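You operate a simulated robot arm through the tools that you are given. There is no shell and no other tool. Be economical: measure what you need, move in short steps, check, and stop when the job is done.

You run a simulated robot arm. Do the job below in one go: nothing can be reset, and whatever is moved stays where it is left.

## Task
Vent the pump on the white plate and start it.
Fine: green lever OPEN, vent knob opened and shut again, all before the switch goes on.

It is judged by the outcome, as a careful person would: the job done as asked, and still so three seconds after it is handed in. It fails if anything else is knocked over, pushed out of place, dropped, spilled or broken.

## Robot
A 7-joint arm with a two-finger parallel gripper, hanging from a carriage that runs on a gantry, over the field with the corners [-1.658, -1.064], [-0.453, -1.495], [0.322, 0.671], [-0.884, 1.102] (x, y) and turns from -325 to 362 degrees about z. Base frame: it is fixed where the carriage stands at the start and does not move with it; the origin is on the floor, on the carriage's upright axis, x ahead of it, y to its left, z up; the surface under the hand at the start is at about z = 0.912. Readings come in m, degrees, newtons and seconds.
With the tool pointing down near the work surface it reaches from about 0.4 to 0.76 m from the robot's upright axis, wherever it stands. Its first joint turns from -143.0 to 143.0 degrees. Places, roughly: plate pump switch [0.8, 0.4, 1]; plate pump valve lever [0.8, 0.2, 1]; plate pump vent knob [0.9, 0.3, 1.1]. Payload 1.57 kg.
The TCP is the grasp point between the finger pads, 0.03 m short of the fingertips. In the tool frame z runs along the fingers and y along their closing line. The gripper opens to 0.11 m. The fingers are 0.024 m wide and 0.012 m thick; the gripper's body (0.048 by 0.112 m) begins 0.078 m behind the TCP.
Orientation is told as [roll, pitch, yaw] about the base's x, y, z axes, in that order, counted from this pose: with the fingers straight down and closing along the base's y, the tool's x points along the base's -x, its y along +y and its z along -z.

## Interface
- The arm moves only by the tool drive_tool. Its arguments are lists of equal length, an entry for each row: "linear": the shift along the base's x, y, z in m, a list of three; "dr": the turn, a rotation vector about the base's x, y, z in degrees, a list of three; "jaw": the finger opening in m, from 0 to 0.11. In form: {"linear": [[tx, ty, tz], ...], "dr": [[wx, wy, wz], ...], "jaw": [jaw, ...]}. A call has 1 to 20 rows; each row is the pose to reach, as a shift and turn from the pose commanded when the call began. A row lasts 0.2 s, in which the tool goes at most 0.05 m and 8.6 degrees; a call with a longer step from one row to the next is refused whole, and so is a gripper value outside its range. Where a pose cannot be reached the arm comes as near as it can. A force on the tool above 50 N (or 10 N above the force at the start of the call, whichever is more), or a blocked arm, ends the call early, and 0.2 s more pass. Each finger travels about 0.045 m/s and halts on what it meets, pressing with about 21 N; the grip force reading is that of the motor and also rises with nothing between the fingers. The clock runs only during rows and for 0.2 s after the last one: add rows that repeat a pose to give the fingers time. The reply holds the time, the measured pose of the TCP, the force on the tool along the base axes, the opening and the grip force, in the units named above and with some noise, with the torque about the TCP (base axes, N m) and any sound that the robot's microphone picked up.
- Cameras (640 x 400 px; columns grow to the right, rows downward): "scene" is now at [0.2887, 0.0296, 1.8058]; the picture's right is [0.43, -0.90, 0.00], its down [-0.72, -0.34, -0.61] and it looks along [0.55, 0.26, -0.79] (base axes); focal length 274 px, centre (320, 200). "wrist" rides on the gripper at [0.07, 0.016, -0.141] in the tool frame; the picture's right is [-0.23, 0.97, 0.00], its down [-0.86, -0.20, -0.48] and it looks along [-0.47, -0.11, 0.88] (tool axes); focal length 222 px, centre (320, 200). There is no depth. A picture from a camera that has moved, and an enlarged one, comes with that camera's place and axes in the base frame and with its lens.
- capture(camera): a new picture of that camera. It takes no simulated time.
- slide_trunk(by): slides the trunk up (or, below 0, down) by that many m; the arm and the scene camera ride with it, the base frame stays. It gives what a move gives, with no picture.
- drive_base(legs): drives the robot by 1 to 6 legs, each [ahead, left, turn to the left] in m, m and degrees, along the robot's own axes; the way and the turn of a leg run together, so that a leg with both is an arc; at most 1.5 m and 180 degrees a leg. The arm and the cameras ride along, it lands a little off, and it stops where it bumps. It keeps to its track: a leg is cut to what the track allows. It gives what a move gives.
- aim_head(pan, tilt): turns the head with the scene camera to pan (to the left, within 155 degrees either way) and tilt (down, from -29 to 69), counted from straight ahead of the robot. It gives what a move gives.
- zoom(camera, box): a new picture of the part [left, top, right, bottom] of that camera's present view, enlarged. It takes no simulated time.
- finish_job(): hands the job in; it is judged then, once.

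Work in short steps. Places have to be worked out from the pictures, the camera data and where the tool is seen: move nearer, look again, correct. Check each grasp and each placing, and mend what went wrong. You have 120 turns and 78 pictures in all, those below and enlarged ones among them. Open the gripper and draw the arm clear of the work before you hand the job in, unless the task says otherwise; then end with one line.

The tools are called as a command line: name --argument value ..., lists and objects as JSON in quotes. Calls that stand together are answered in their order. drive_tool: Moves the arm, as the interface text tells. Its arguments: {"type":"object","properties":{"linear":{"type":"array"},"dr":{"type":"array"},"jaw":{"type":"array"}},"required":["linear","dr","jaw"]} The other tools are called the same way: slide_trunk (by) slides the trunk up or down; drive_base (legs) drives the base; aim_head (pan, tilt) turns the head that bears the scene camera; capture (camera) takes a picture; zoom (camera, box) takes an enlarged picture of a part of a camera's view; finish_job () hands the job in.

At the start:

```text
time_s: 0.0
ee_pos: [0.783, 0.0891, 1.3806]
tool_rot: [0.1, 0.0, -0.1]
force: [1.0, -0.2, 0.0]
wrist_torque: [0.0, -0.01, 0.0]
gripper_width: 0.1098
finger_force: 0.1
trunk travel left (down, up): [-0.482, 0.113]
robot x, y, heading: [-0.0025, -0.0011, -0.1]
head pan, tilt: [25.3, 52.4]
```

scene: 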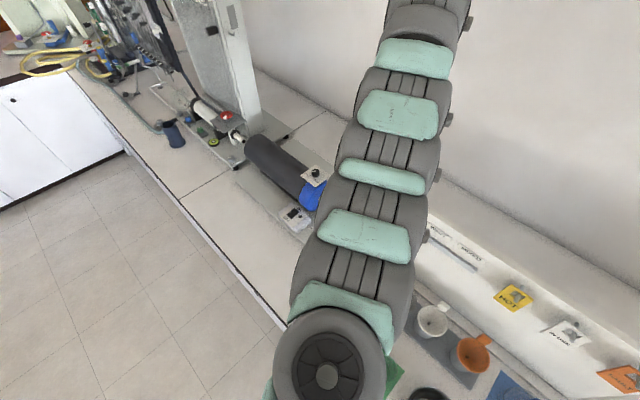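
wrist: 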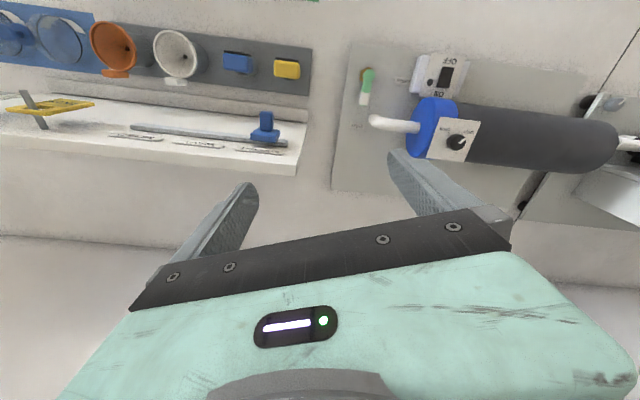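

The wrist view shows the pump with lever, switch and knob. I zoom in to read the labels.

zoom --camera "wrist" --box '[330, 30, 530, 200]'

zoom --camera "scene" --box '[230, 120, 350, 240]'

```text
2.35 times, centred on (430, 115) of wrist
camera zoom: at [0.7124, 0.1042, 1.5214], right [0.23, 0.97, 0.0], down [0.86, -0.2, 0.48], along [0.47, -0.11, -0.88], focal length 523 px, centre (61, 400)
```

zoom: 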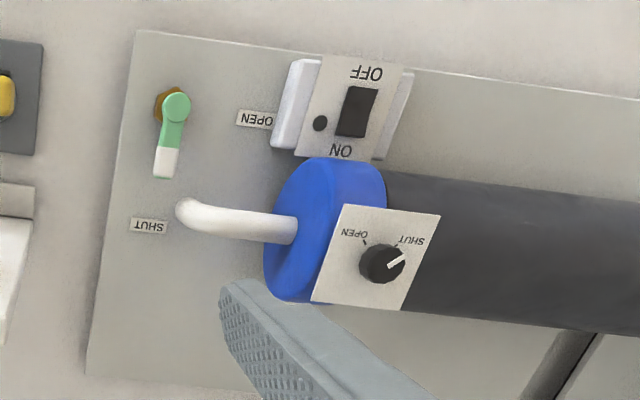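

```text
3.33 times, centred on (290, 180) of scene
camera zoom: at [0.2887, 0.0296, 1.8058], right [0.43, -0.9, 0.0], down [-0.72, -0.34, -0.61], along [0.55, 0.26, -0.79], focal length 913 px, centre (420, 267)
```

zoom: 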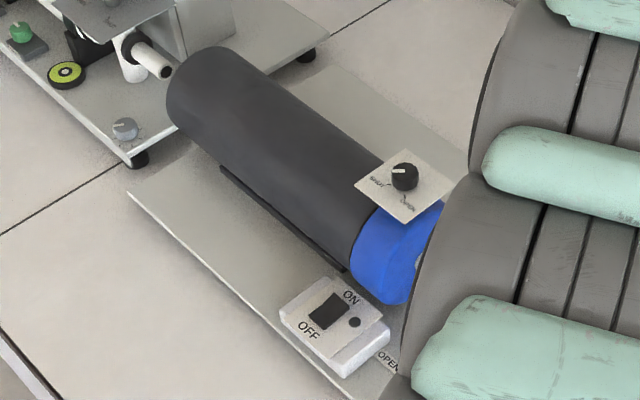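

The lever points at SHUT (towards +x), OPEN lies at +y, and the knob is out of reach from here. I pull the arm back a bit, then move the carriage ahead and left.

drive_tool --linear '[[-0.04, 0, 0], [-0.08, 0, 0], [-0.12, 0, 0], [-0.16, 0, 0], [-0.2, 0, 0]]' --dr '[[0, 0, 0], [0, 0, 0], [0, 0, 0], [0, 0, 0], [0, 0, 0]]' --jaw '[0.09, 0.07, 0.05, 0.03, 0.02]'

drive_base --legs '[[0, 0.25, 0], [0.16, 0, 0]]'

capture --camera "wrist"

capture --camera "scene"

```text
time_s: 1.2
ee_pos: [0.6787, 0.0964, 1.3467]
tool_rot: [0.0, 0.1, 0.1]
force: [-0.4, 0.2, -0.3]
wrist_torque: [0.02, 0.0, -0.01]
gripper_width: 0.02
finger_force: 0.0
out of reach, approached as far as the arm can: row 1, 2, 3, 4, 5
trunk travel left (down, up): [-0.482, 0.113]
robot x, y, heading: [-0.0014, -0.0018, -0.1]
head pan, tilt: [25.3, 52.4]
```

```text
time_s: 4.0
ee_pos: [0.8371, 0.3417, 1.3476]
tool_rot: [0.0, -0.1, -0.1]
force: [0.1, -0.2, -1.1]
wrist_torque: [-0.01, -0.01, -0.01]
gripper_width: 0.02
finger_force: 0.0
trunk travel left (down, up): [-0.482, 0.113]
robot x, y, heading: [0.1588, 0.2522, 0.0]
head pan, tilt: [25.3, 52.4]
```

```text
73 pictures are left
camera wrist: at [0.7669, 0.3575, 1.4878], right [0.23, 0.97, 0.0], down [0.85, -0.2, 0.48], along [0.46, -0.11, -0.88], focal length 222 px, centre (320, 200)
```

wrist: 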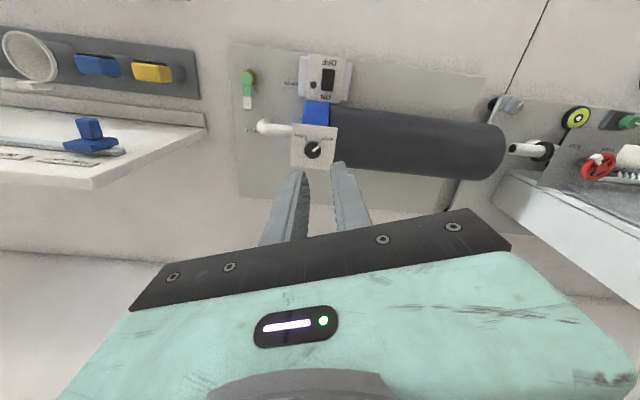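

```text
72 pictures are left
camera scene: at [0.4463, 0.2767, 1.8058], right [0.42, -0.91, 0.0], down [-0.72, -0.34, -0.61], along [0.55, 0.26, -0.79], focal length 274 px, centre (320, 200)
```

scene: 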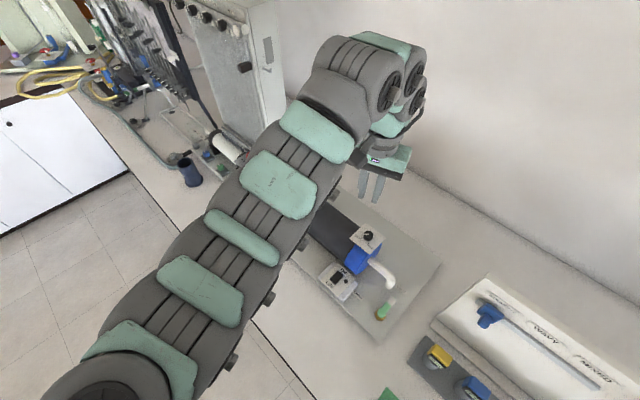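

Now both cameras see the pump. I zoom in with both to triangulate.

zoom --camera "scene" --box '[310, 215, 430, 335]'

zoom --camera "wrist" --box '[225, 40, 385, 200]'

```text
3.33 times, centred on (370, 275) of scene
camera zoom: at [0.4463, 0.2767, 1.8058], right [0.42, -0.91, 0.0], down [-0.72, -0.34, -0.61], along [0.55, 0.26, -0.79], focal length 913 px, centre (153, -50)
```

zoom: 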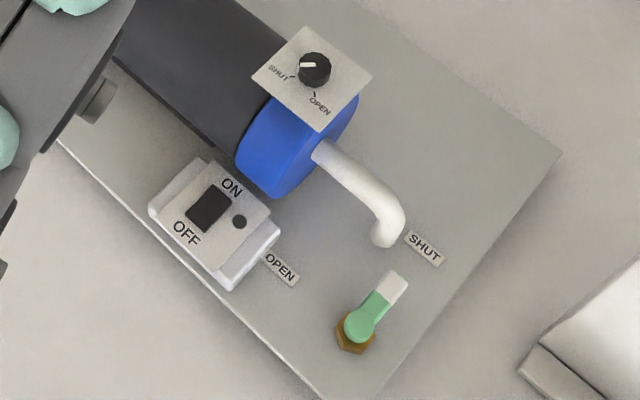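

```text
2.50 times, centred on (305, 120) of wrist
camera zoom: at [0.7669, 0.3575, 1.4878], right [0.23, 0.97, 0.0], down [0.85, -0.2, 0.48], along [0.46, -0.11, -0.88], focal length 555 px, centre (358, 400)
```

zoom: 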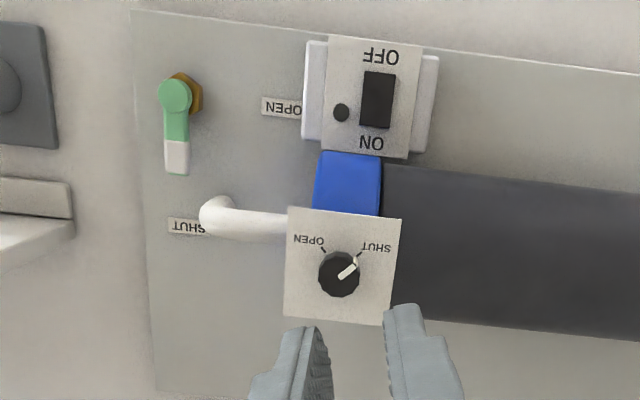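

Estimated: lever pivot (.730,.211,.963), tip (.78,.19,.968); knob (.855,.324,~1.14); rocker (.772,.373,.969). First I bring the closed gripper to the -y side of the lever, well above it.

drive_tool --linear '[[0, -0.045, 0], [0, -0.09, 0], [0, -0.135, 0], [0, -0.18, 0], [0, -0.185, -0.045], [0, -0.185, -0.09], [-0.02, -0.185, -0.13], [-0.04, -0.185, -0.17], [-0.06, -0.185, -0.21], [-0.08, -0.185, -0.24], [-0.08, -0.185, -0.24]]' --dr '[[0, 0, 0], [0, 0, 0], [0, 0, 0], [0, 0, 0], [0, 0, 0], [0, 0, 0], [0, -5, 0], [0, -10, 0], [0, -15, 0], [0, -20, 0], [0, -20, 0]]' --jaw '[0, 0, 0, 0, 0, 0, 0, 0, 0, 0, 0]'

capture --camera "wrist"

capture --camera "scene"

```text
time_s: 6.4
ee_pos: [0.8362, 0.1565, 1.3452]
tool_rot: [0.0, 0.3, -0.3]
force: [0.1, -0.1, 1.0]
wrist_torque: [-0.02, -0.01, -0.02]
gripper_width: 0.0
finger_force: 22.0
out of reach, approached as far as the arm can: row 1, 2, 3, 5, 6, 7, 8, 9, 10, 11
trunk travel left (down, up): [-0.482, 0.113]
robot x, y, heading: [0.1582, 0.2498, -0.5]
head pan, tilt: [25.3, 52.4]
```

```text
69 pictures are left
camera wrist: at [0.7672, 0.1721, 1.487], right [0.23, 0.97, 0.0], down [0.86, -0.2, 0.47], along [0.46, -0.11, -0.88], focal length 222 px, centre (320, 200)
```

wrist: 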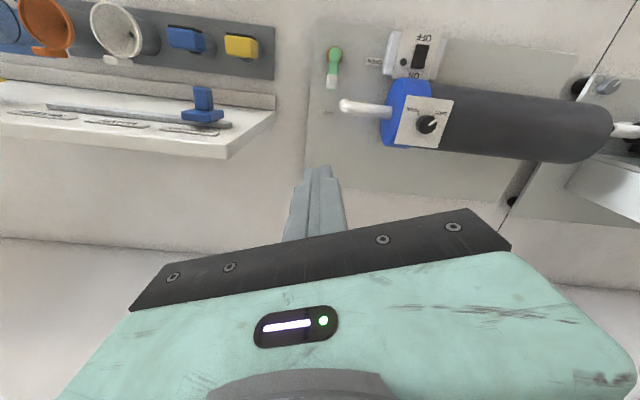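

```text
68 pictures are left
camera scene: at [0.4464, 0.2767, 1.8058], right [0.42, -0.91, 0.0], down [-0.72, -0.34, -0.61], along [0.55, 0.26, -0.79], focal length 274 px, centre (320, 200)
```

scene: 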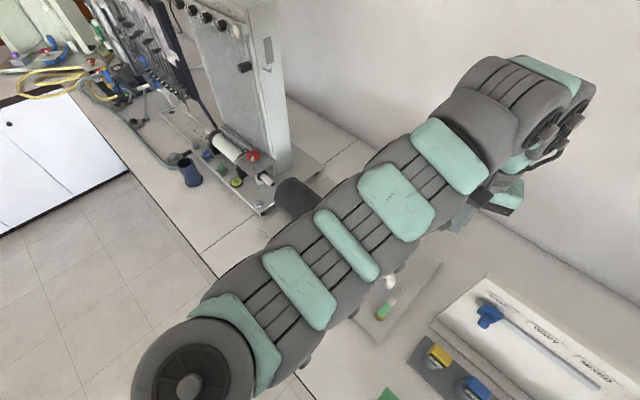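

The arm could not go down there; I test small steps to see what's possible (straight down, and outwards).

drive_tool --linear '[[0, 0, -0.03], [0, 0, -0.06]]' --dr '[[0, 0, 0], [0, 0, 0]]' --jaw '[0, 0]'

drive_tool --linear '[[0.03, 0, 0], [0.06, 0, 0]]' --dr '[[0, 0, 0], [0, 0, 0]]' --jaw '[0, 0]'

```text
time_s: 7.0
ee_pos: [0.8362, 0.1556, 1.3475]
tool_rot: [-0.1, 0.4, -0.2]
force: [-0.4, 0.7, 0.6]
wrist_torque: [-0.01, 0.07, 0.0]
gripper_width: 0.0
finger_force: 21.1
out of reach, approached as far as the arm can: row 1, 2
trunk travel left (down, up): [-0.482, 0.113]
robot x, y, heading: [0.1558, 0.2496, -0.5]
head pan, tilt: [25.3, 52.4]
```

```text
time_s: 7.6
ee_pos: [0.8983, 0.159, 1.3439]
tool_rot: [-0.2, 0.4, -0.1]
force: [-0.7, 0.6, -1.0]
wrist_torque: [-0.02, 0.02, -0.04]
gripper_width: 0.0001
finger_force: 20.8
trunk travel left (down, up): [-0.482, 0.113]
robot x, y, heading: [0.1571, 0.2496, -0.2]
head pan, tilt: [25.3, 52.4]
```

Moving out works; now I try going down from here.

drive_tool --linear '[[0, 0, -0.04], [0, 0, -0.08], [0, 0, -0.12], [0, 0, -0.16]]' --dr '[[0, 0, 0], [0, 0, 0], [0, 0, 0], [0, 0, 0]]' --jaw '[0, 0, 0, 0]'

```text
time_s: 8.6
ee_pos: [0.8977, 0.1598, 1.1829]
tool_rot: [-0.1, 0.3, -0.2]
force: [0.4, -0.3, -0.9]
wrist_torque: [0.02, 0.0, -0.03]
gripper_width: 0.0003
finger_force: 21.2
trunk travel left (down, up): [-0.482, 0.113]
robot x, y, heading: [0.1549, 0.247, -0.2]
head pan, tilt: [25.3, 52.4]
```

Down works here. Next back towards x≈0.77, lower, with the tilt.

drive_tool --linear '[[-0.035, 0, -0.015], [-0.07, 0, -0.03], [-0.1, 0, -0.05], [-0.125, 0, -0.07], [-0.125, 0, -0.07]]' --dr '[[0, -5, 0], [0, -10, 0], [0, -15, 0], [0, -20, 0], [0, -20, 0]]' --jaw '[0, 0, 0, 0, 0]'

capture --camera "wrist"

capture --camera "scene"

```text
time_s: 9.8
ee_pos: [0.8968, 0.1353, 1.0442]
tool_rot: [0.0, -19.7, -0.2]
force: [-0.3, 0.4, 0.3]
wrist_torque: [-0.02, -0.01, -0.02]
gripper_width: 0.0001
finger_force: 21.4
out of reach, approached as far as the arm can: row 1, 2, 3, 4, 5
trunk travel left (down, up): [-0.482, 0.113]
robot x, y, heading: [0.1576, 0.2466, -0.2]
head pan, tilt: [25.3, 52.4]
```

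```text
67 pictures are left
camera wrist: at [0.7837, 0.1503, 1.1538], right [0.22, 0.97, 0.08], down [0.64, -0.2, 0.74], along [0.73, -0.11, -0.67], focal length 222 px, centre (320, 200)
```

wrist: 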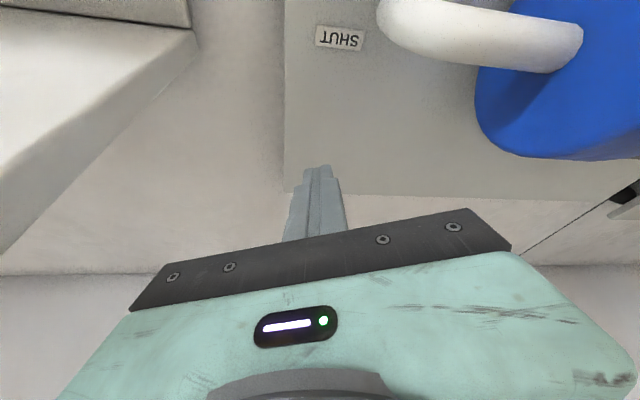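

```text
66 pictures are left
camera scene: at [0.4463, 0.2767, 1.8058], right [0.42, -0.91, 0.0], down [-0.72, -0.34, -0.61], along [0.55, 0.26, -0.79], focal length 274 px, centre (320, 200)
```

scene: 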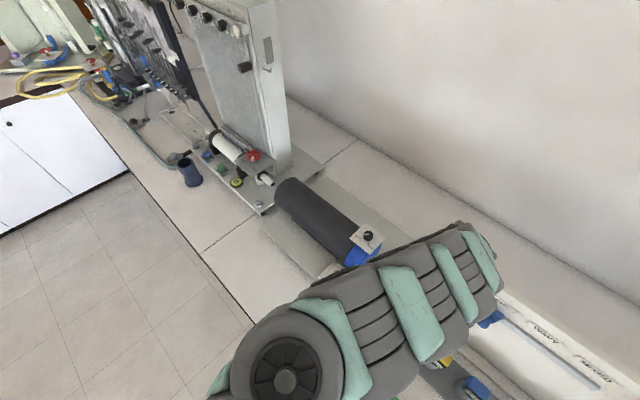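

The arm has a minimum radius here in this posture; backing the carriage instead puts the tool over x≈0.77. First I raise a little and then drive back.

drive_tool --linear '[[0, 0.01, 0.03], [0, 0.02, 0.04], [0, 0.02, 0.04]]' --dr '[[0, 0, 0], [0, 0, 0], [0, 0, 0]]' --jaw '[0, 0, 0]'

drive_base --legs '[[-0.13, 0, 0]]'

capture --camera "wrist"

```text
time_s: 10.6
ee_pos: [0.9159, 0.1498, 1.0704]
tool_rot: [0.0, -19.6, -0.2]
force: [0.3, 0.8, 0.5]
wrist_torque: [-0.05, 0.02, 0.0]
gripper_width: 0.0
finger_force: 20.6
out of reach, approached as far as the arm can: row 1, 2, 3
trunk travel left (down, up): [-0.482, 0.113]
robot x, y, heading: [0.1619, 0.2493, -0.2]
head pan, tilt: [25.3, 52.4]
```

```text
time_s: 11.9
ee_pos: [0.7886, 0.1495, 1.0702]
tool_rot: [0.0, -19.6, -0.2]
force: [1.3, 0.4, 0.7]
wrist_torque: [-0.02, 0.0, -0.01]
gripper_width: 0.0
finger_force: 20.6
trunk travel left (down, up): [-0.482, 0.113]
robot x, y, heading: [0.0277, 0.2526, -0.3]
head pan, tilt: [25.3, 52.4]
```

```text
65 pictures are left
camera wrist: at [0.6753, 0.1651, 1.1796], right [0.22, 0.97, 0.08], down [0.64, -0.2, 0.74], along [0.73, -0.11, -0.67], focal length 222 px, centre (320, 200)
```

wrist: 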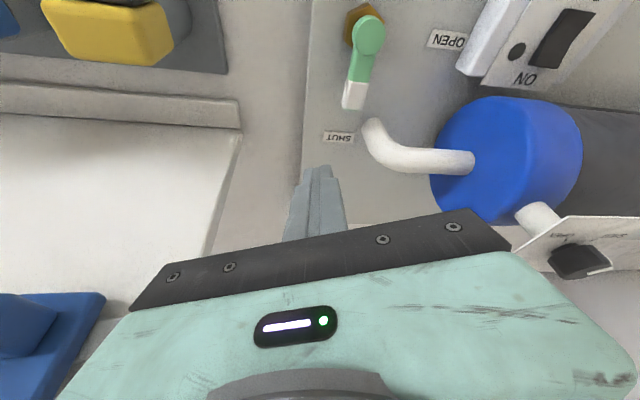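

Lever tip seen at ≈(.775,.193), matching. I descend on its -y side, then come in along x.

drive_tool --linear '[[0, 0, -0.03], [0, 0, -0.06], [0, 0, -0.06]]' --dr '[[0, 0, 0], [0, 0, 0], [0, 0, 0]]' --jaw '[0, 0, 0]'

drive_tool --linear '[[-0.02, 0, 0], [-0.04, 0, 0], [-0.04, 0, 0]]' --dr '[[0, 0, 0], [0, 0, 0], [0, 0, 0]]' --jaw '[0, 0, 0]'

```text
time_s: 12.7
ee_pos: [0.7882, 0.1497, 1.0099]
tool_rot: [-0.1, -19.6, -0.3]
force: [0.0, 0.1, -0.5]
wrist_torque: [0.01, -0.03, -0.01]
gripper_width: 0.0001
finger_force: 21.2
trunk travel left (down, up): [-0.482, 0.113]
robot x, y, heading: [0.0279, 0.2493, -0.6]
head pan, tilt: [25.3, 52.4]
```

```text
time_s: 13.5
ee_pos: [0.749, 0.1496, 1.0105]
tool_rot: [-0.1, -19.6, -0.4]
force: [0.5, 0.2, 0.0]
wrist_torque: [0.01, 0.0, 0.03]
gripper_width: 0.0003
finger_force: 21.3
trunk travel left (down, up): [-0.482, 0.113]
robot x, y, heading: [0.031, 0.2468, -0.3]
head pan, tilt: [25.3, 52.4]
```

The arm obeys now; fingertips are near (.759,.150,.982). A look at both views before lowering beside the lever.

capture --camera "wrist"

capture --camera "scene"

```text
64 pictures are left
camera wrist: at [0.636, 0.1654, 1.1196], right [0.22, 0.97, 0.08], down [0.64, -0.2, 0.74], along [0.73, -0.11, -0.67], focal length 222 px, centre (320, 200)
```

wrist: 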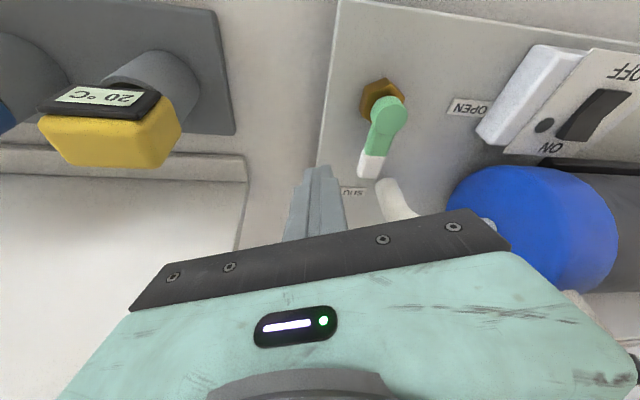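

```text
63 pictures are left
camera scene: at [0.3184, 0.2771, 1.8058], right [0.42, -0.91, 0.0], down [-0.72, -0.33, -0.61], along [0.55, 0.26, -0.79], focal length 274 px, centre (320, 200)
```

scene: 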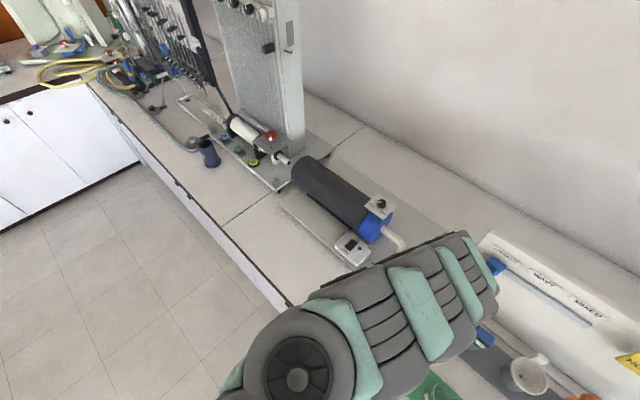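

Lower to fingertip z≈.952 and sweep along the arc towards OPEN, about 65° first.

drive_tool --linear '[[0, 0, -0.015], [0, 0, -0.03], [0, 0.015, -0.03], [0, 0.03, -0.03], [0.009, 0.042, -0.03], [0.013, 0.056, -0.03], [0.013, 0.066, -0.03], [0.011, 0.075, -0.03], [0.006, 0.084, -0.03], [0.006, 0.084, -0.03]]' --dr '[[0, 0, 0], [0, 0, 0], [0, 0, 0], [0, 0, 0], [0, 0, 0], [0, 0, 0], [0, 0, 0], [0, 0, 0], [0, 0, 0], [0, 0, 0]]' --jaw '[0, 0, 0, 0, 0, 0, 0, 0, 0, 0]'

capture --camera "wrist"

```text
time_s: 15.7
ee_pos: [0.7583, 0.2278, 0.9823]
tool_rot: [-0.1, -19.8, -0.3]
force: [13.9, -15.3, -4.4]
wrist_torque: [-0.3, -0.23, -0.04]
gripper_width: 0.0
finger_force: 20.3
trunk travel left (down, up): [-0.482, 0.113]
robot x, y, heading: [0.0259, 0.2468, -0.3]
head pan, tilt: [25.3, 52.4]
```

```text
62 pictures are left
camera wrist: at [0.6433, 0.2439, 1.0905], right [0.22, 0.97, 0.07], down [0.64, -0.2, 0.74], along [0.74, -0.12, -0.67], focal length 222 px, centre (320, 200)
```

wrist: 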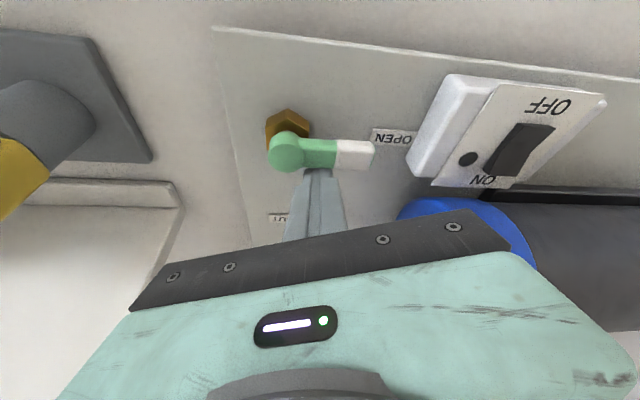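

The lever now points at OPEN with ~20 N reaction, possibly on the stop. I push a few mm further to be sure it is at the end.

drive_tool --linear '[[-0.004, 0.002, 0], [-0.008, 0.004, 0], [-0.008, 0.004, 0]]' --dr '[[0, 0, 0], [0, 0, 0], [0, 0, 0]]' --jaw '[0, 0, 0]'

zoom --camera "wrist" --box '[220, 70, 460, 220]'

```text
time_s: 16.3
ee_pos: [0.7559, 0.2296, 0.9867]
tool_rot: [-0.4, -20.6, -0.5]
force: [19.9, -8.2, -4.6]
wrist_torque: [-0.18, -0.34, -0.15]
gripper_width: 0.0001
finger_force: 21.1
trunk travel left (down, up): [-0.482, 0.113]
robot x, y, heading: [0.0293, 0.2483, -0.5]
head pan, tilt: [25.3, 52.4]
stopped in row 2: the force on the tool passed its limit at 54 N (the readings are from after the stop); the commanded pose is now the measured one
```

```text
2.67 times, centred on (340, 145) of wrist
camera zoom: at [0.6412, 0.2459, 1.0919], right [0.22, 0.97, 0.07], down [0.63, -0.2, 0.75], along [0.74, -0.12, -0.66], focal length 592 px, centre (267, 347)
```

zoom: 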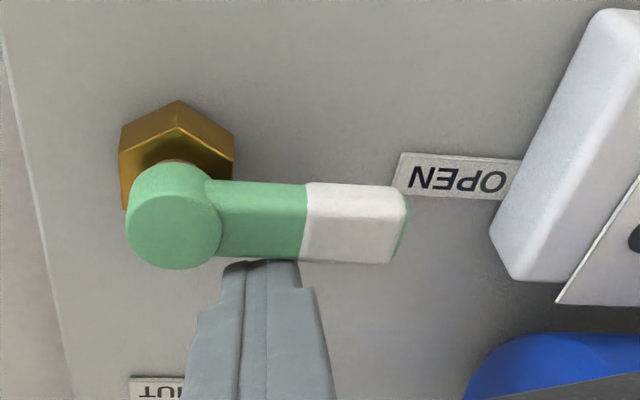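

The stop is reached (54 N); the lever is OPEN. I back off away from the lever, and rise.

drive_tool --linear '[[0.01, -0.01, 0], [0.018, -0.025, 0.0], [0.018, -0.03, 0.04], [0.018, -0.03, 0.09], [0.018, -0.03, 0.14], [0.03, -0.03, 0.19], [0.05, -0.03, 0.235], [0.05, -0.03, 0.235]]' --dr '[[0, 0, 0], [0, 0, 0], [0, 0, 0], [0, 2, 0], [0, 8, 0], [0, 14, 0], [0, 20.5, 0], [0, 20.5, 0]]' --jaw '[0, 0, 0, 0, 0.01, 0.03, 0.05, 0.06]'

capture --camera "wrist"

```text
refused: row 6 steps farther than a row can; nothing moved
```

```text
60 pictures are left
camera wrist: at [0.6412, 0.2459, 1.0919], right [0.22, 0.97, 0.07], down [0.63, -0.2, 0.75], along [0.74, -0.12, -0.66], focal length 222 px, centre (320, 200)
```

wrist: 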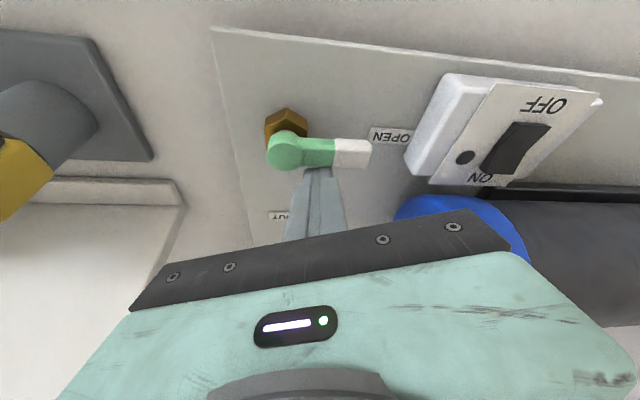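

One row was too long; I retry with shorter steps.

drive_tool --linear '[[0.01, -0.01, 0], [0.018, -0.025, 0.0], [0.018, -0.03, 0.04], [0.018, -0.03, 0.08], [0.018, -0.03, 0.12], [0.02, -0.03, 0.16], [0.025, -0.03, 0.2], [0.03, -0.03, 0.235], [0.03, -0.03, 0.235]]' --dr '[[0, 0, 0], [0, 0, 0], [0, 0, 0], [0, 2, 0], [0, 6, 0], [0, 11, 0], [0, 16, 0], [0, 20.5, 0], [0, 20.5, 0]]' --jaw '[0, 0, 0, 0, 0.01, 0.03, 0.05, 0.06, 0.06]'

capture --camera "wrist"

```text
time_s: 18.3
ee_pos: [0.7819, 0.2037, 1.2156]
tool_rot: [-0.3, 0.4, -0.5]
force: [0.1, -0.3, 0.6]
wrist_torque: [-0.03, -0.01, 0.0]
gripper_width: 0.06
finger_force: 0.1
out of reach, approached as far as the arm can: row 4, 5, 6
trunk travel left (down, up): [-0.482, 0.113]
robot x, y, heading: [0.0293, 0.253, -0.2]
head pan, tilt: [25.3, 52.4]
```

```text
59 pictures are left
camera wrist: at [0.7131, 0.2199, 1.3566], right [0.23, 0.97, -0.01], down [0.86, -0.2, 0.47], along [0.46, -0.12, -0.88], focal length 222 px, centre (320, 200)
```

wrist: 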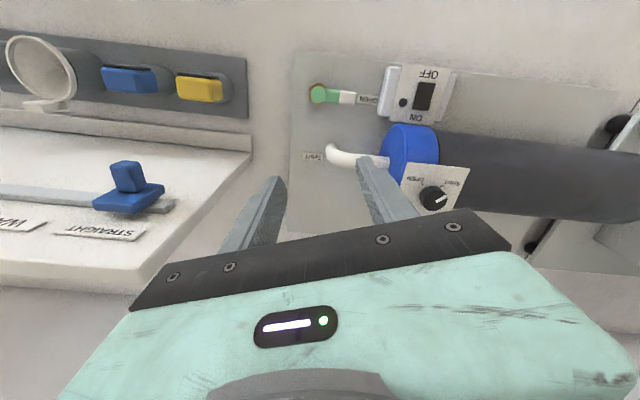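

Lever confirmed OPEN. Next: carriage ahead 0.1, then tool over the knob with yaw −45° (to allow a +90° turn).

drive_tool --linear '[[0, 0.0, 0.03], [0, 0.03, 0.03], [0, 0.06, 0.03], [0, 0.09, 0.03], [0, 0.12, 0.03], [0, 0.12, 0.03], [0, 0.12, 0.03]]' --dr '[[0, 0, -7.5], [0, 0, -15], [0, 0, -22.5], [0, 0, -30], [0, 0, -37.5], [0, 0, -45], [0, 0, -45]]' --jaw '[0.06, 0.06, 0.06, 0.06, 0.06, 0.06, 0.06]'

drive_base --legs '[[0.09, 0, 0]]'

capture --camera "wrist"

capture --camera "scene"

```text
time_s: 19.9
ee_pos: [0.7821, 0.3228, 1.2465]
tool_rot: [-0.3, 0.3, -45.4]
force: [0.0, -0.1, -0.2]
wrist_torque: [0.01, 0.01, 0.0]
gripper_width: 0.0601
finger_force: 0.1
trunk travel left (down, up): [-0.482, 0.113]
robot x, y, heading: [0.0313, 0.2495, 0.1]
head pan, tilt: [25.3, 52.4]
```

```text
time_s: 21.0
ee_pos: [0.8721, 0.322, 1.2469]
tool_rot: [-0.3, 0.3, -45.4]
force: [0.2, 0.2, -0.4]
wrist_torque: [-0.01, -0.03, -0.04]
gripper_width: 0.0599
finger_force: 0.0
trunk travel left (down, up): [-0.482, 0.113]
robot x, y, heading: [0.1199, 0.2485, -0.2]
head pan, tilt: [25.3, 52.4]
```

```text
58 pictures are left
camera wrist: at [0.8345, 0.3826, 1.3884], right [0.85, 0.52, -0.01], down [0.46, -0.75, 0.47], along [0.24, -0.41, -0.88], focal length 222 px, centre (320, 200)
```

wrist: 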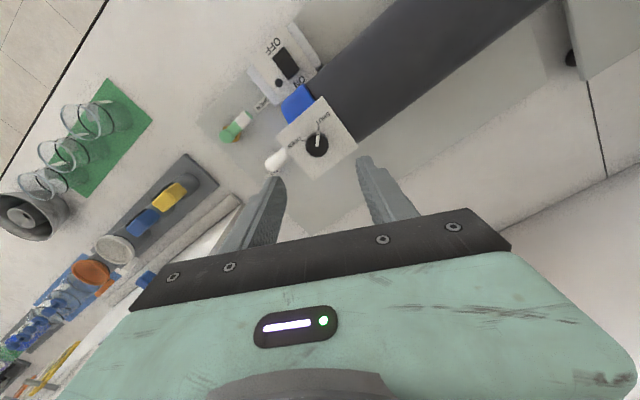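

```text
57 pictures are left
camera scene: at [0.4084, 0.2765, 1.8058], right [0.42, -0.91, 0.0], down [-0.72, -0.34, -0.61], along [0.55, 0.26, -0.79], focal length 274 px, centre (320, 200)
```

scene: 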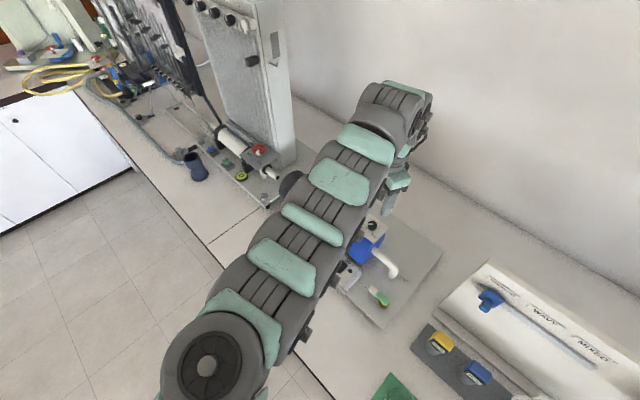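

Knob centre estimated ≈(.862,.321), top ≈1.13. I centre on it and lower to just above, then look.

drive_tool --linear '[[-0.01, 0, -0.03], [-0.01, 0, -0.06], [-0.01, 0, -0.06]]' --dr '[[0, 0, 0], [0, 0, 0], [0, 0, 0]]' --jaw '[0.06, 0.06, 0.06]'

zoom --camera "wrist" --box '[230, 90, 430, 215]'

zoom --camera "scene" --box '[325, 170, 445, 245]'

```text
time_s: 21.8
ee_pos: [0.8607, 0.3236, 1.1882]
tool_rot: [-0.3, 0.4, -45.3]
force: [-0.2, -0.5, -0.2]
wrist_torque: [-0.01, 0.02, 0.03]
gripper_width: 0.0596
finger_force: 0.1
trunk travel left (down, up): [-0.482, 0.113]
robot x, y, heading: [0.1213, 0.2495, -0.4]
head pan, tilt: [25.3, 52.4]
```

```text
3.20 times, centred on (330, 152) of wrist
camera zoom: at [0.8239, 0.383, 1.3292], right [0.85, 0.52, -0.01], down [0.46, -0.75, 0.47], along [0.24, -0.41, -0.88], focal length 711 px, centre (288, 352)
```

zoom: 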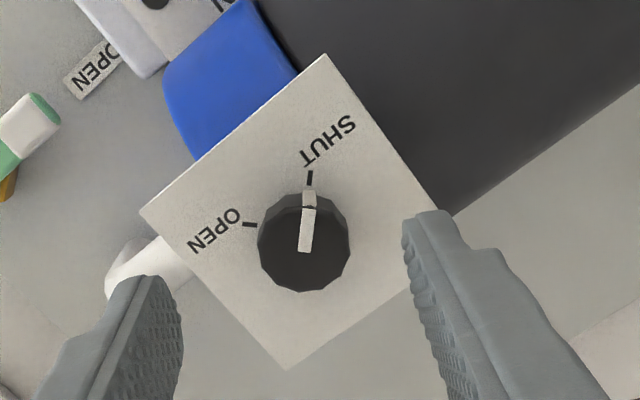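

```text
5.33 times, centred on (385, 208) of scene
camera zoom: at [0.4084, 0.2765, 1.8058], right [0.42, -0.91, 0.0], down [-0.72, -0.34, -0.61], along [0.55, 0.26, -0.79], focal length 1461 px, centre (-27, 160)
```

zoom: 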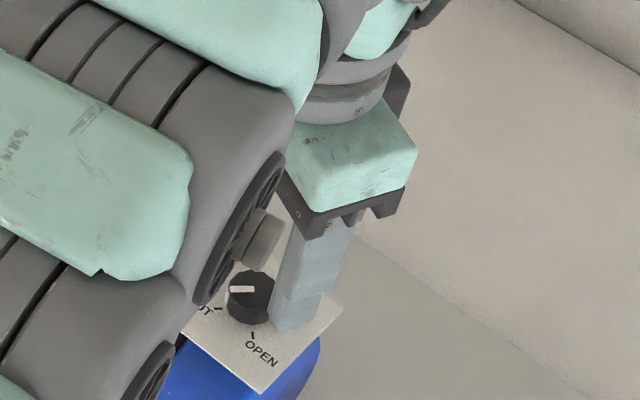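

Both rays agree: knob top ≈(.863,.3245,1.13), Ø≈28 mm, pointer on SHUT. I lower so the fingertips straddle it and close.

drive_tool --linear '[[0.002, 0.001, -0.02], [0.002, 0.001, -0.04], [0.002, 0.001, -0.04]]' --dr '[[0, 0, 0], [0, 0, 0], [0, 0, 0]]' --jaw '[0.06, 0.06, 0.06]'

zoom --camera "scene" --box '[325, 170, 445, 245]'

zoom --camera "wrist" --box '[230, 90, 430, 215]'

```text
time_s: 22.6
ee_pos: [0.8638, 0.3235, 1.148]
tool_rot: [-0.3, 0.4, -45.3]
force: [-0.6, -0.2, -0.4]
wrist_torque: [-0.03, -0.02, -0.01]
gripper_width: 0.06
finger_force: 0.0
trunk travel left (down, up): [-0.482, 0.113]
robot x, y, heading: [0.1197, 0.2461, -0.1]
head pan, tilt: [25.3, 52.4]
```

```text
5.33 times, centred on (385, 208) of scene
camera zoom: at [0.4084, 0.2765, 1.8058], right [0.42, -0.91, 0.0], down [-0.72, -0.33, -0.61], along [0.55, 0.26, -0.79], focal length 1461 px, centre (-27, 160)
```

zoom: 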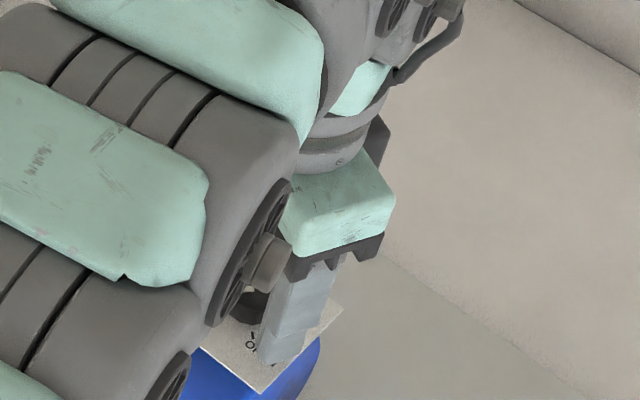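

```text
3.20 times, centred on (330, 152) of wrist
camera zoom: at [0.8271, 0.3841, 1.2892], right [0.85, 0.52, -0.01], down [0.46, -0.75, 0.47], along [0.24, -0.41, -0.88], focal length 711 px, centre (288, 352)
```

zoom: 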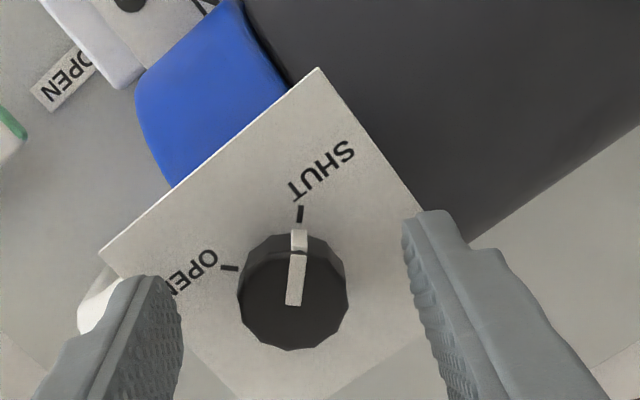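

The knob is centred between the fingers. I close on it.

drive_tool --linear '[[0, 0, -0.002], [0, 0, -0.002], [0, 0, -0.002], [0, 0, -0.002], [0, 0, -0.002]]' --dr '[[0, 0, 0], [0, 0, 0], [0, 0, 0], [0, 0, 0], [0, 0, 0]]' --jaw '[0.045, 0.03, 0.015, 0.01, 0.01]'

```text
time_s: 23.8
ee_pos: [0.8642, 0.3253, 1.1465]
tool_rot: [-0.3, 0.5, -45.3]
force: [9.1, 3.3, -9.3]
wrist_torque: [0.09, -0.66, 0.02]
gripper_width: 0.0276
finger_force: 37.9
trunk travel left (down, up): [-0.482, 0.113]
robot x, y, heading: [0.1219, 0.2471, -0.3]
head pan, tilt: [25.3, 52.4]
```

Gripped at 27.6 mm. Now I turn it +96° (counter-clockwise from above) to OPEN.

drive_tool --linear '[[0, 0, 0], [0, 0, 0], [0, 0, 0], [0, 0, 0], [0, 0, 0], [0, 0, 0], [0, 0, 0], [0, 0, 0], [0, 0, 0], [0, 0, 0], [0, 0, 0], [0, 0, 0], [0, 0, 0]]' --dr '[[0, 0, 8], [0, 0, 16], [0, 0, 24], [0, 0, 32], [0, 0, 40], [0, 0, 48], [0, 0, 56], [0, 0, 64], [0, 0, 72], [0, 0, 80], [0, 0, 88], [0, 0, 94], [0, 0, 94]]' --jaw '[0.01, 0.01, 0.01, 0.01, 0.01, 0.01, 0.01, 0.01, 0.01, 0.01, 0.01, 0.01, 0.01]'

zoom --camera "wrist" --box '[230, 90, 430, 215]'

```text
time_s: 26.6
ee_pos: [0.8646, 0.3211, 1.1456]
tool_rot: [-0.5, 0.6, 48.7]
force: [12.5, -13.7, -6.7]
wrist_torque: [-0.31, 0.08, -0.23]
gripper_width: 0.0278
finger_force: 37.8
trunk travel left (down, up): [-0.482, 0.113]
robot x, y, heading: [0.1193, 0.2471, -0.3]
head pan, tilt: [25.3, 52.4]
```

```text
3.20 times, centred on (330, 152) of wrist
camera zoom: at [0.8056, 0.2797, 1.2865], right [-0.58, 0.81, -0.01], down [0.71, 0.52, 0.47], along [0.39, 0.27, -0.88], focal length 711 px, centre (288, 352)
```

zoom: 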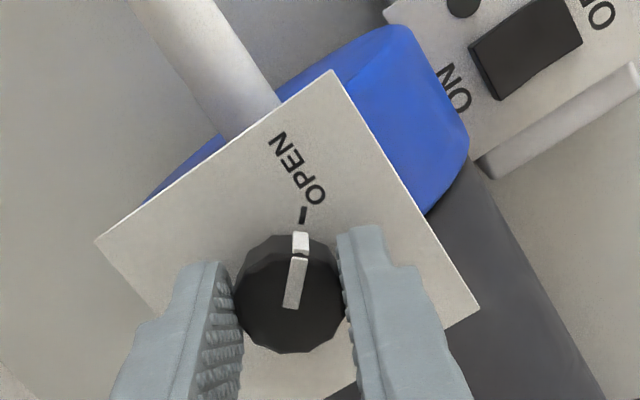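

The pointer is at OPEN. I hold for a moment, then turn back to SHUT, with a small overtravel against the stop.

drive_tool --linear '[[0, 0, 0], [0, 0, 0], [0, 0, 0], [0, 0, 0], [0, 0, 0], [0, 0, 0], [0, 0, 0], [0, 0, 0], [0, 0, 0], [0, 0, 0], [0, 0, 0], [0, 0, 0], [0, 0, 0], [0, 0, 0], [0, 0, 0], [0, 0, 0]]' --dr '[[0, 0, 0], [0, 0, 0], [0, 0, -8], [0, 0, -16], [0, 0, -24], [0, 0, -32], [0, 0, -40], [0, 0, -48], [0, 0, -56], [0, 0, -64], [0, 0, -72], [0, 0, -80], [0, 0, -88], [0, 0, -94], [0, 0, -97], [0, 0, -97]]' --jaw '[0.01, 0.01, 0.01, 0.01, 0.01, 0.01, 0.01, 0.01, 0.01, 0.01, 0.01, 0.01, 0.01, 0.01, 0.01, 0.01]'

zoom --camera "wrist" --box '[230, 90, 430, 215]'

```text
time_s: 30.0
ee_pos: [0.8628, 0.3262, 1.1462]
tool_rot: [-0.4, 0.4, -48.2]
force: [0.6, 3.8, 3.6]
wrist_torque: [0.3, -0.04, 0.39]
gripper_width: 0.0277
finger_force: 37.7
trunk travel left (down, up): [-0.482, 0.113]
robot x, y, heading: [0.1211, 0.2533, -0.2]
head pan, tilt: [25.3, 52.4]
```

```text
3.20 times, centred on (330, 152) of wrist
camera zoom: at [0.8297, 0.3873, 1.2872], right [0.88, 0.48, -0.01], down [0.42, -0.77, 0.47], along [0.22, -0.42, -0.88], focal length 711 px, centre (288, 352)
```

zoom: 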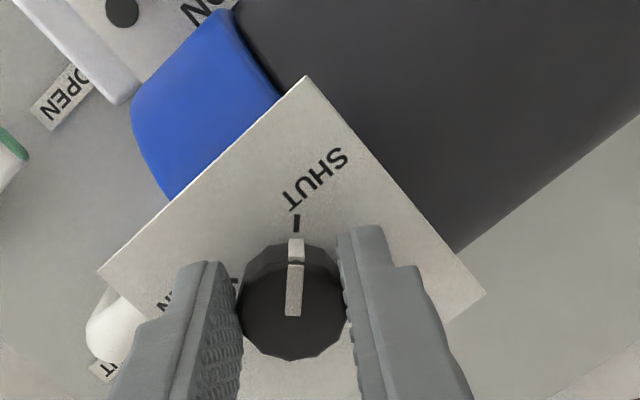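

The pointer is back at SHUT against its stop. I release and rise.

drive_tool --linear '[[0, 0, 0], [0, 0, 0], [0, 0, 0], [0, 0, 0], [0, 0, 0.04], [0, 0, 0.08], [0, 0, 0.1], [0, 0, 0.1]]' --dr '[[0, 0, 1], [0, 0, 1], [0, 0, 1], [0, 0, 1], [0, 0, 1], [0, 0, 1], [0, 0, 1], [0, 0, 1]]' --jaw '[0.035, 0.045, 0.055, 0.06, 0.06, 0.06, 0.06, 0.06]'

zoom --camera "wrist" --box '[200, 30, 440, 180]'

```text
time_s: 31.8
ee_pos: [0.8637, 0.3235, 1.2475]
tool_rot: [-0.2, 0.4, -47.3]
force: [0.8, -0.5, 0.0]
wrist_torque: [-0.02, -0.02, -0.01]
gripper_width: 0.06
finger_force: 0.1
trunk travel left (down, up): [-0.482, 0.113]
robot x, y, heading: [0.1188, 0.2465, -0.4]
head pan, tilt: [25.3, 52.4]
```

```text
2.67 times, centred on (320, 105) of wrist
camera zoom: at [0.8286, 0.3846, 1.388], right [0.87, 0.49, -0.01], down [0.44, -0.76, 0.47], along [0.23, -0.41, -0.88], focal length 592 px, centre (320, 453)
```

zoom: 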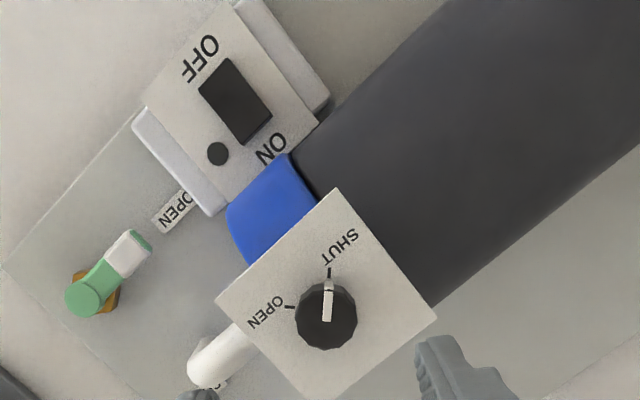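

Lever OPEN, knob SHUT. Now the switch: carriage back to x≈0.03, yaw to 0, close the jaws, move to y≈.373 still high.

drive_base --legs '[[-0.09, 0, 0]]'

drive_tool --linear '[[0, 0.01, 0], [0, 0.02, 0], [0, 0.03, 0], [0, 0.04, 0], [0, 0.05, 0], [0, 0.05, -0.03], [0, 0.05, -0.06], [0, 0.05, -0.09], [0, 0.05, -0.12], [0, 0.05, -0.12]]' --dr '[[0, 0, 8], [0, 0, 16], [0, 0, 24], [0, 0, 32], [0, 0, 40], [0, 0, 47], [0, 0, 47], [0, 0, 47], [0, 0, 47], [0, 0, 47]]' --jaw '[0.05, 0.04, 0.03, 0.02, 0.01, 0, 0, 0, 0, 0]'

capture --camera "wrist"

capture --camera "scene"

```text
time_s: 32.9
ee_pos: [0.7742, 0.3258, 1.2471]
tool_rot: [-0.3, 0.4, -47.2]
force: [0.0, -0.2, 0.3]
wrist_torque: [0.04, 0.01, 0.02]
gripper_width: 0.0601
finger_force: 0.1
trunk travel left (down, up): [-0.482, 0.113]
robot x, y, heading: [0.0335, 0.2489, -0.1]
head pan, tilt: [25.3, 52.4]
```

```text
time_s: 35.1
ee_pos: [0.7751, 0.3754, 1.1263]
tool_rot: [-0.4, 0.4, -0.3]
force: [0.2, -0.2, 0.7]
wrist_torque: [0.01, -0.01, 0.0]
gripper_width: 0.0001
finger_force: 21.1
trunk travel left (down, up): [-0.482, 0.113]
robot x, y, heading: [0.0275, 0.2486, -0.1]
head pan, tilt: [25.3, 52.4]
```

```text
49 pictures are left
camera wrist: at [0.7056, 0.3917, 1.2676], right [0.23, 0.97, -0.01], down [0.86, -0.2, 0.47], along [0.46, -0.12, -0.88], focal length 222 px, centre (320, 200)
```

wrist: 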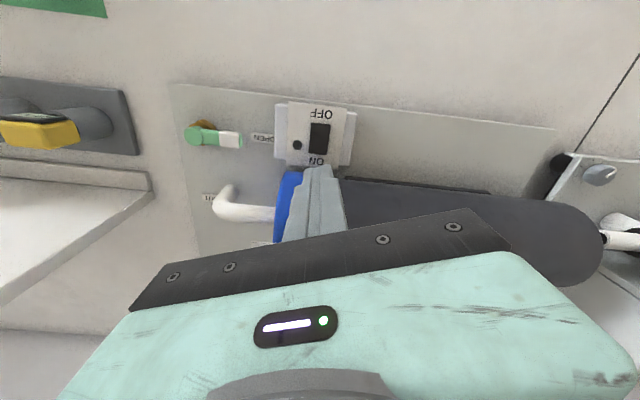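

```text
48 pictures are left
camera scene: at [0.3191, 0.2773, 1.8058], right [0.42, -0.91, 0.0], down [-0.72, -0.34, -0.61], along [0.55, 0.26, -0.79], focal length 274 px, centre (320, 200)
```

scene: 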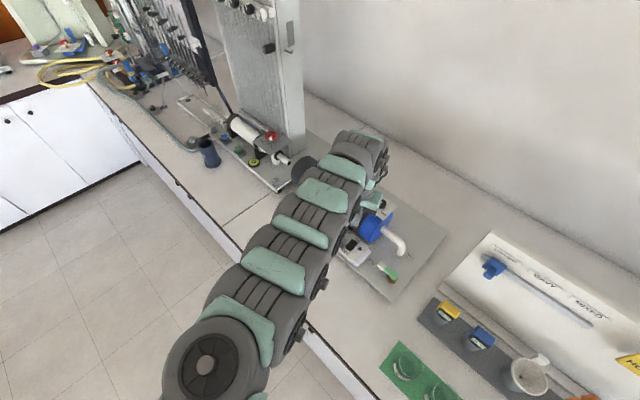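

Rocker confirmed at ≈(.771,.373,.97). I tilt 10° to keep the gripper body off the cylinder and lower to ~1.5 cm above the ON end.

drive_tool --linear '[[0.0, -0.001, -0.03], [0.002, -0.002, -0.06], [0.004, -0.002, -0.085], [0.004, -0.002, -0.105], [0.004, -0.002, -0.105]]' --dr '[[0, -5, 0], [0, -10, 0], [0, -10, 0], [0, -10, 0], [0, -10, 0]]' --jaw '[0, 0, 0, 0, 0]'

zoom --camera "wrist" --box '[220, 70, 460, 220]'

zoom --camera "scene" --box '[310, 190, 430, 265]'

```text
time_s: 36.3
ee_pos: [0.7776, 0.3734, 1.0214]
tool_rot: [-0.3, -9.5, -0.2]
force: [0.5, 0.0, -0.4]
wrist_torque: [0.0, 0.04, 0.0]
gripper_width: 0.0002
finger_force: 20.9
trunk travel left (down, up): [-0.482, 0.113]
robot x, y, heading: [0.0302, 0.2487, -0.0]
head pan, tilt: [25.3, 52.4]
```

```text
2.67 times, centred on (340, 145) of wrist
camera zoom: at [0.6857, 0.3899, 1.1488], right [0.23, 0.97, 0.03], down [0.76, -0.2, 0.61], along [0.6, -0.12, -0.79], focal length 592 px, centre (267, 347)
```

zoom: 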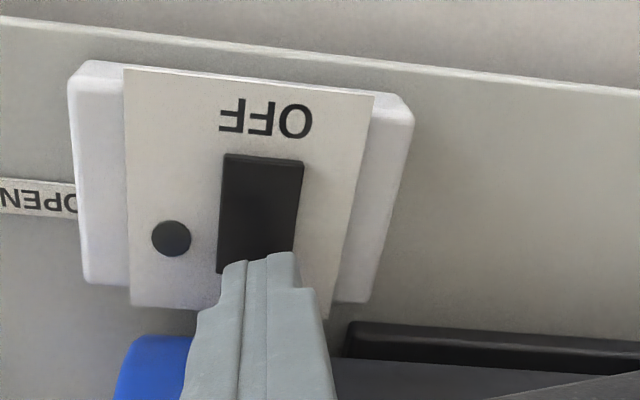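

```text
5.33 times, centred on (370, 228) of scene
camera zoom: at [0.3191, 0.2773, 1.8058], right [0.42, -0.91, 0.0], down [-0.72, -0.34, -0.61], along [0.55, 0.26, -0.79], focal length 1461 px, centre (53, 53)
```

zoom: 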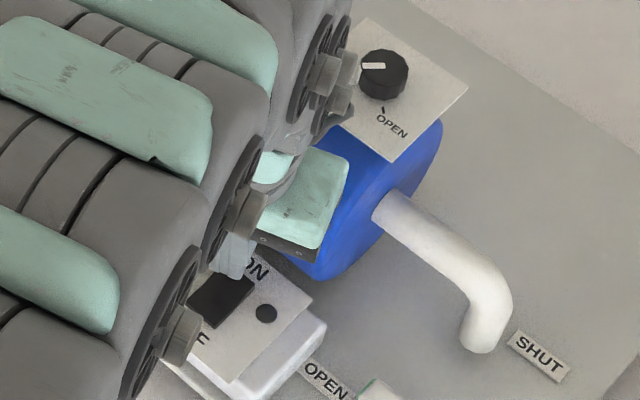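

Aligned over the ON end. I press straight down slowly, watching the force.

drive_tool --linear '[[0, 0, -0.005], [0, 0, -0.01], [0, 0, -0.014], [0, 0, -0.018], [0, 0, -0.022], [0, 0, -0.025]]' --dr '[[0, 0, 0], [0, 0, 0], [0, 0, 0], [0, 0, 0], [0, 0, 0], [0, 0, 0]]' --jaw '[0, 0, 0, 0, 0, 0]'

zoom --camera "wrist" --box '[220, 70, 460, 220]'

```text
time_s: 37.7
ee_pos: [0.7801, 0.3724, 1.001]
tool_rot: [-0.2, -9.7, -0.2]
force: [-10.6, -2.8, 24.3]
wrist_torque: [-0.01, 0.49, 0.05]
gripper_width: 0.0
finger_force: 20.7
trunk travel left (down, up): [-0.482, 0.113]
robot x, y, heading: [0.0308, 0.2487, -0.3]
head pan, tilt: [25.3, 52.4]
heard: click
stopped in row 6: the force on the tool passed its limit at 60 N (the readings are from after the stop); the commanded pose is now the measured one
```

```text
2.67 times, centred on (340, 145) of wrist
camera zoom: at [0.6873, 0.3887, 1.1288], right [0.23, 0.97, 0.04], down [0.76, -0.2, 0.62], along [0.61, -0.11, -0.79], focal length 592 px, centre (267, 347)
```

zoom: 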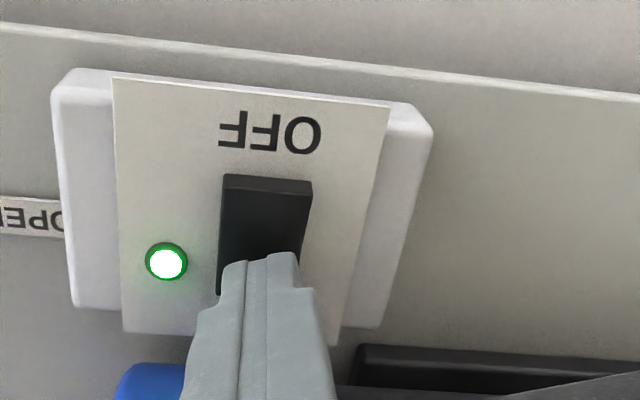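

A click was heard and the lamp is green: the pump is on. I rise straight up, clear of the work, and open the gripper.

drive_tool --linear '[[0, 0, 0.02], [0, 0, 0.06], [0, 0, 0.1], [0, 0, 0.14], [0, 0, 0.18], [0, 0, 0.22], [0, 0, 0.24], [0, 0, 0.24]]' --dr '[[0, 0, 0], [0, 0, 0], [0, 3, 0], [0, 6, 0], [0, 9.5, 0], [0, 9.5, 0], [0, 9.5, 0], [0, 9.5, 0]]' --jaw '[0, 0, 0, 0.01, 0.03, 0.05, 0.06, 0.06]'

zoom --camera "wrist" --box '[140, 40, 460, 240]'

capture --camera "scene"

```text
time_s: 39.5
ee_pos: [0.7781, 0.3719, 1.2406]
tool_rot: [-0.2, -0.1, -0.4]
force: [-0.1, 0.0, 0.2]
wrist_torque: [0.01, 0.01, -0.01]
gripper_width: 0.0598
finger_force: 0.1
trunk travel left (down, up): [-0.482, 0.113]
robot x, y, heading: [0.0301, 0.2467, -0.1]
head pan, tilt: [25.3, 52.4]
```

```text
2.00 times, centred on (300, 140) of wrist
camera zoom: at [0.7081, 0.3881, 1.3819], right [0.23, 0.97, 0.0], down [0.85, -0.2, 0.48], along [0.47, -0.11, -0.88], focal length 444 px, centre (360, 320)
```

zoom: 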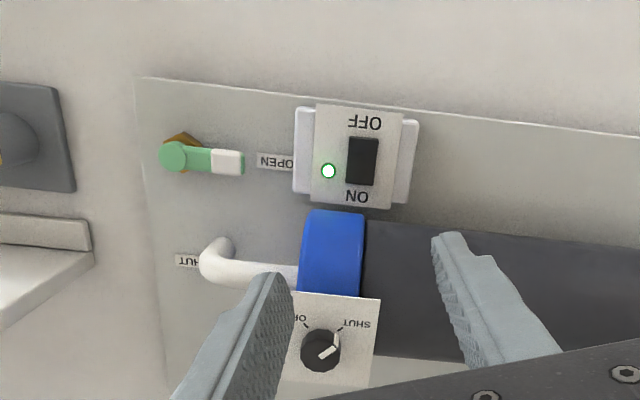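

```text
43 pictures are left
camera scene: at [0.3188, 0.2771, 1.8058], right [0.42, -0.91, 0.0], down [-0.72, -0.34, -0.61], along [0.55, 0.26, -0.79], focal length 274 px, centre (320, 200)
```

scene: 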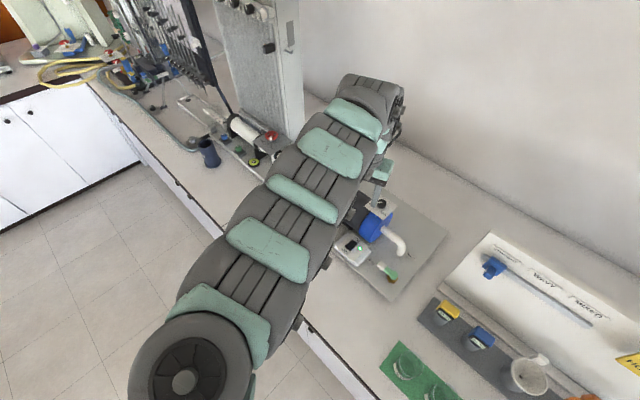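

Lever OPEN, knob SHUT, switch ON with the lamp lit, gripper open and clear, nothing disturbed. I hand the job in.

finish_job

```text
The job is handed in.
```

The pump is vented and running: I set the green lever to OPEN, turned the vent knob to OPEN and back to SHUT, then switched it on (click heard, lamp green).
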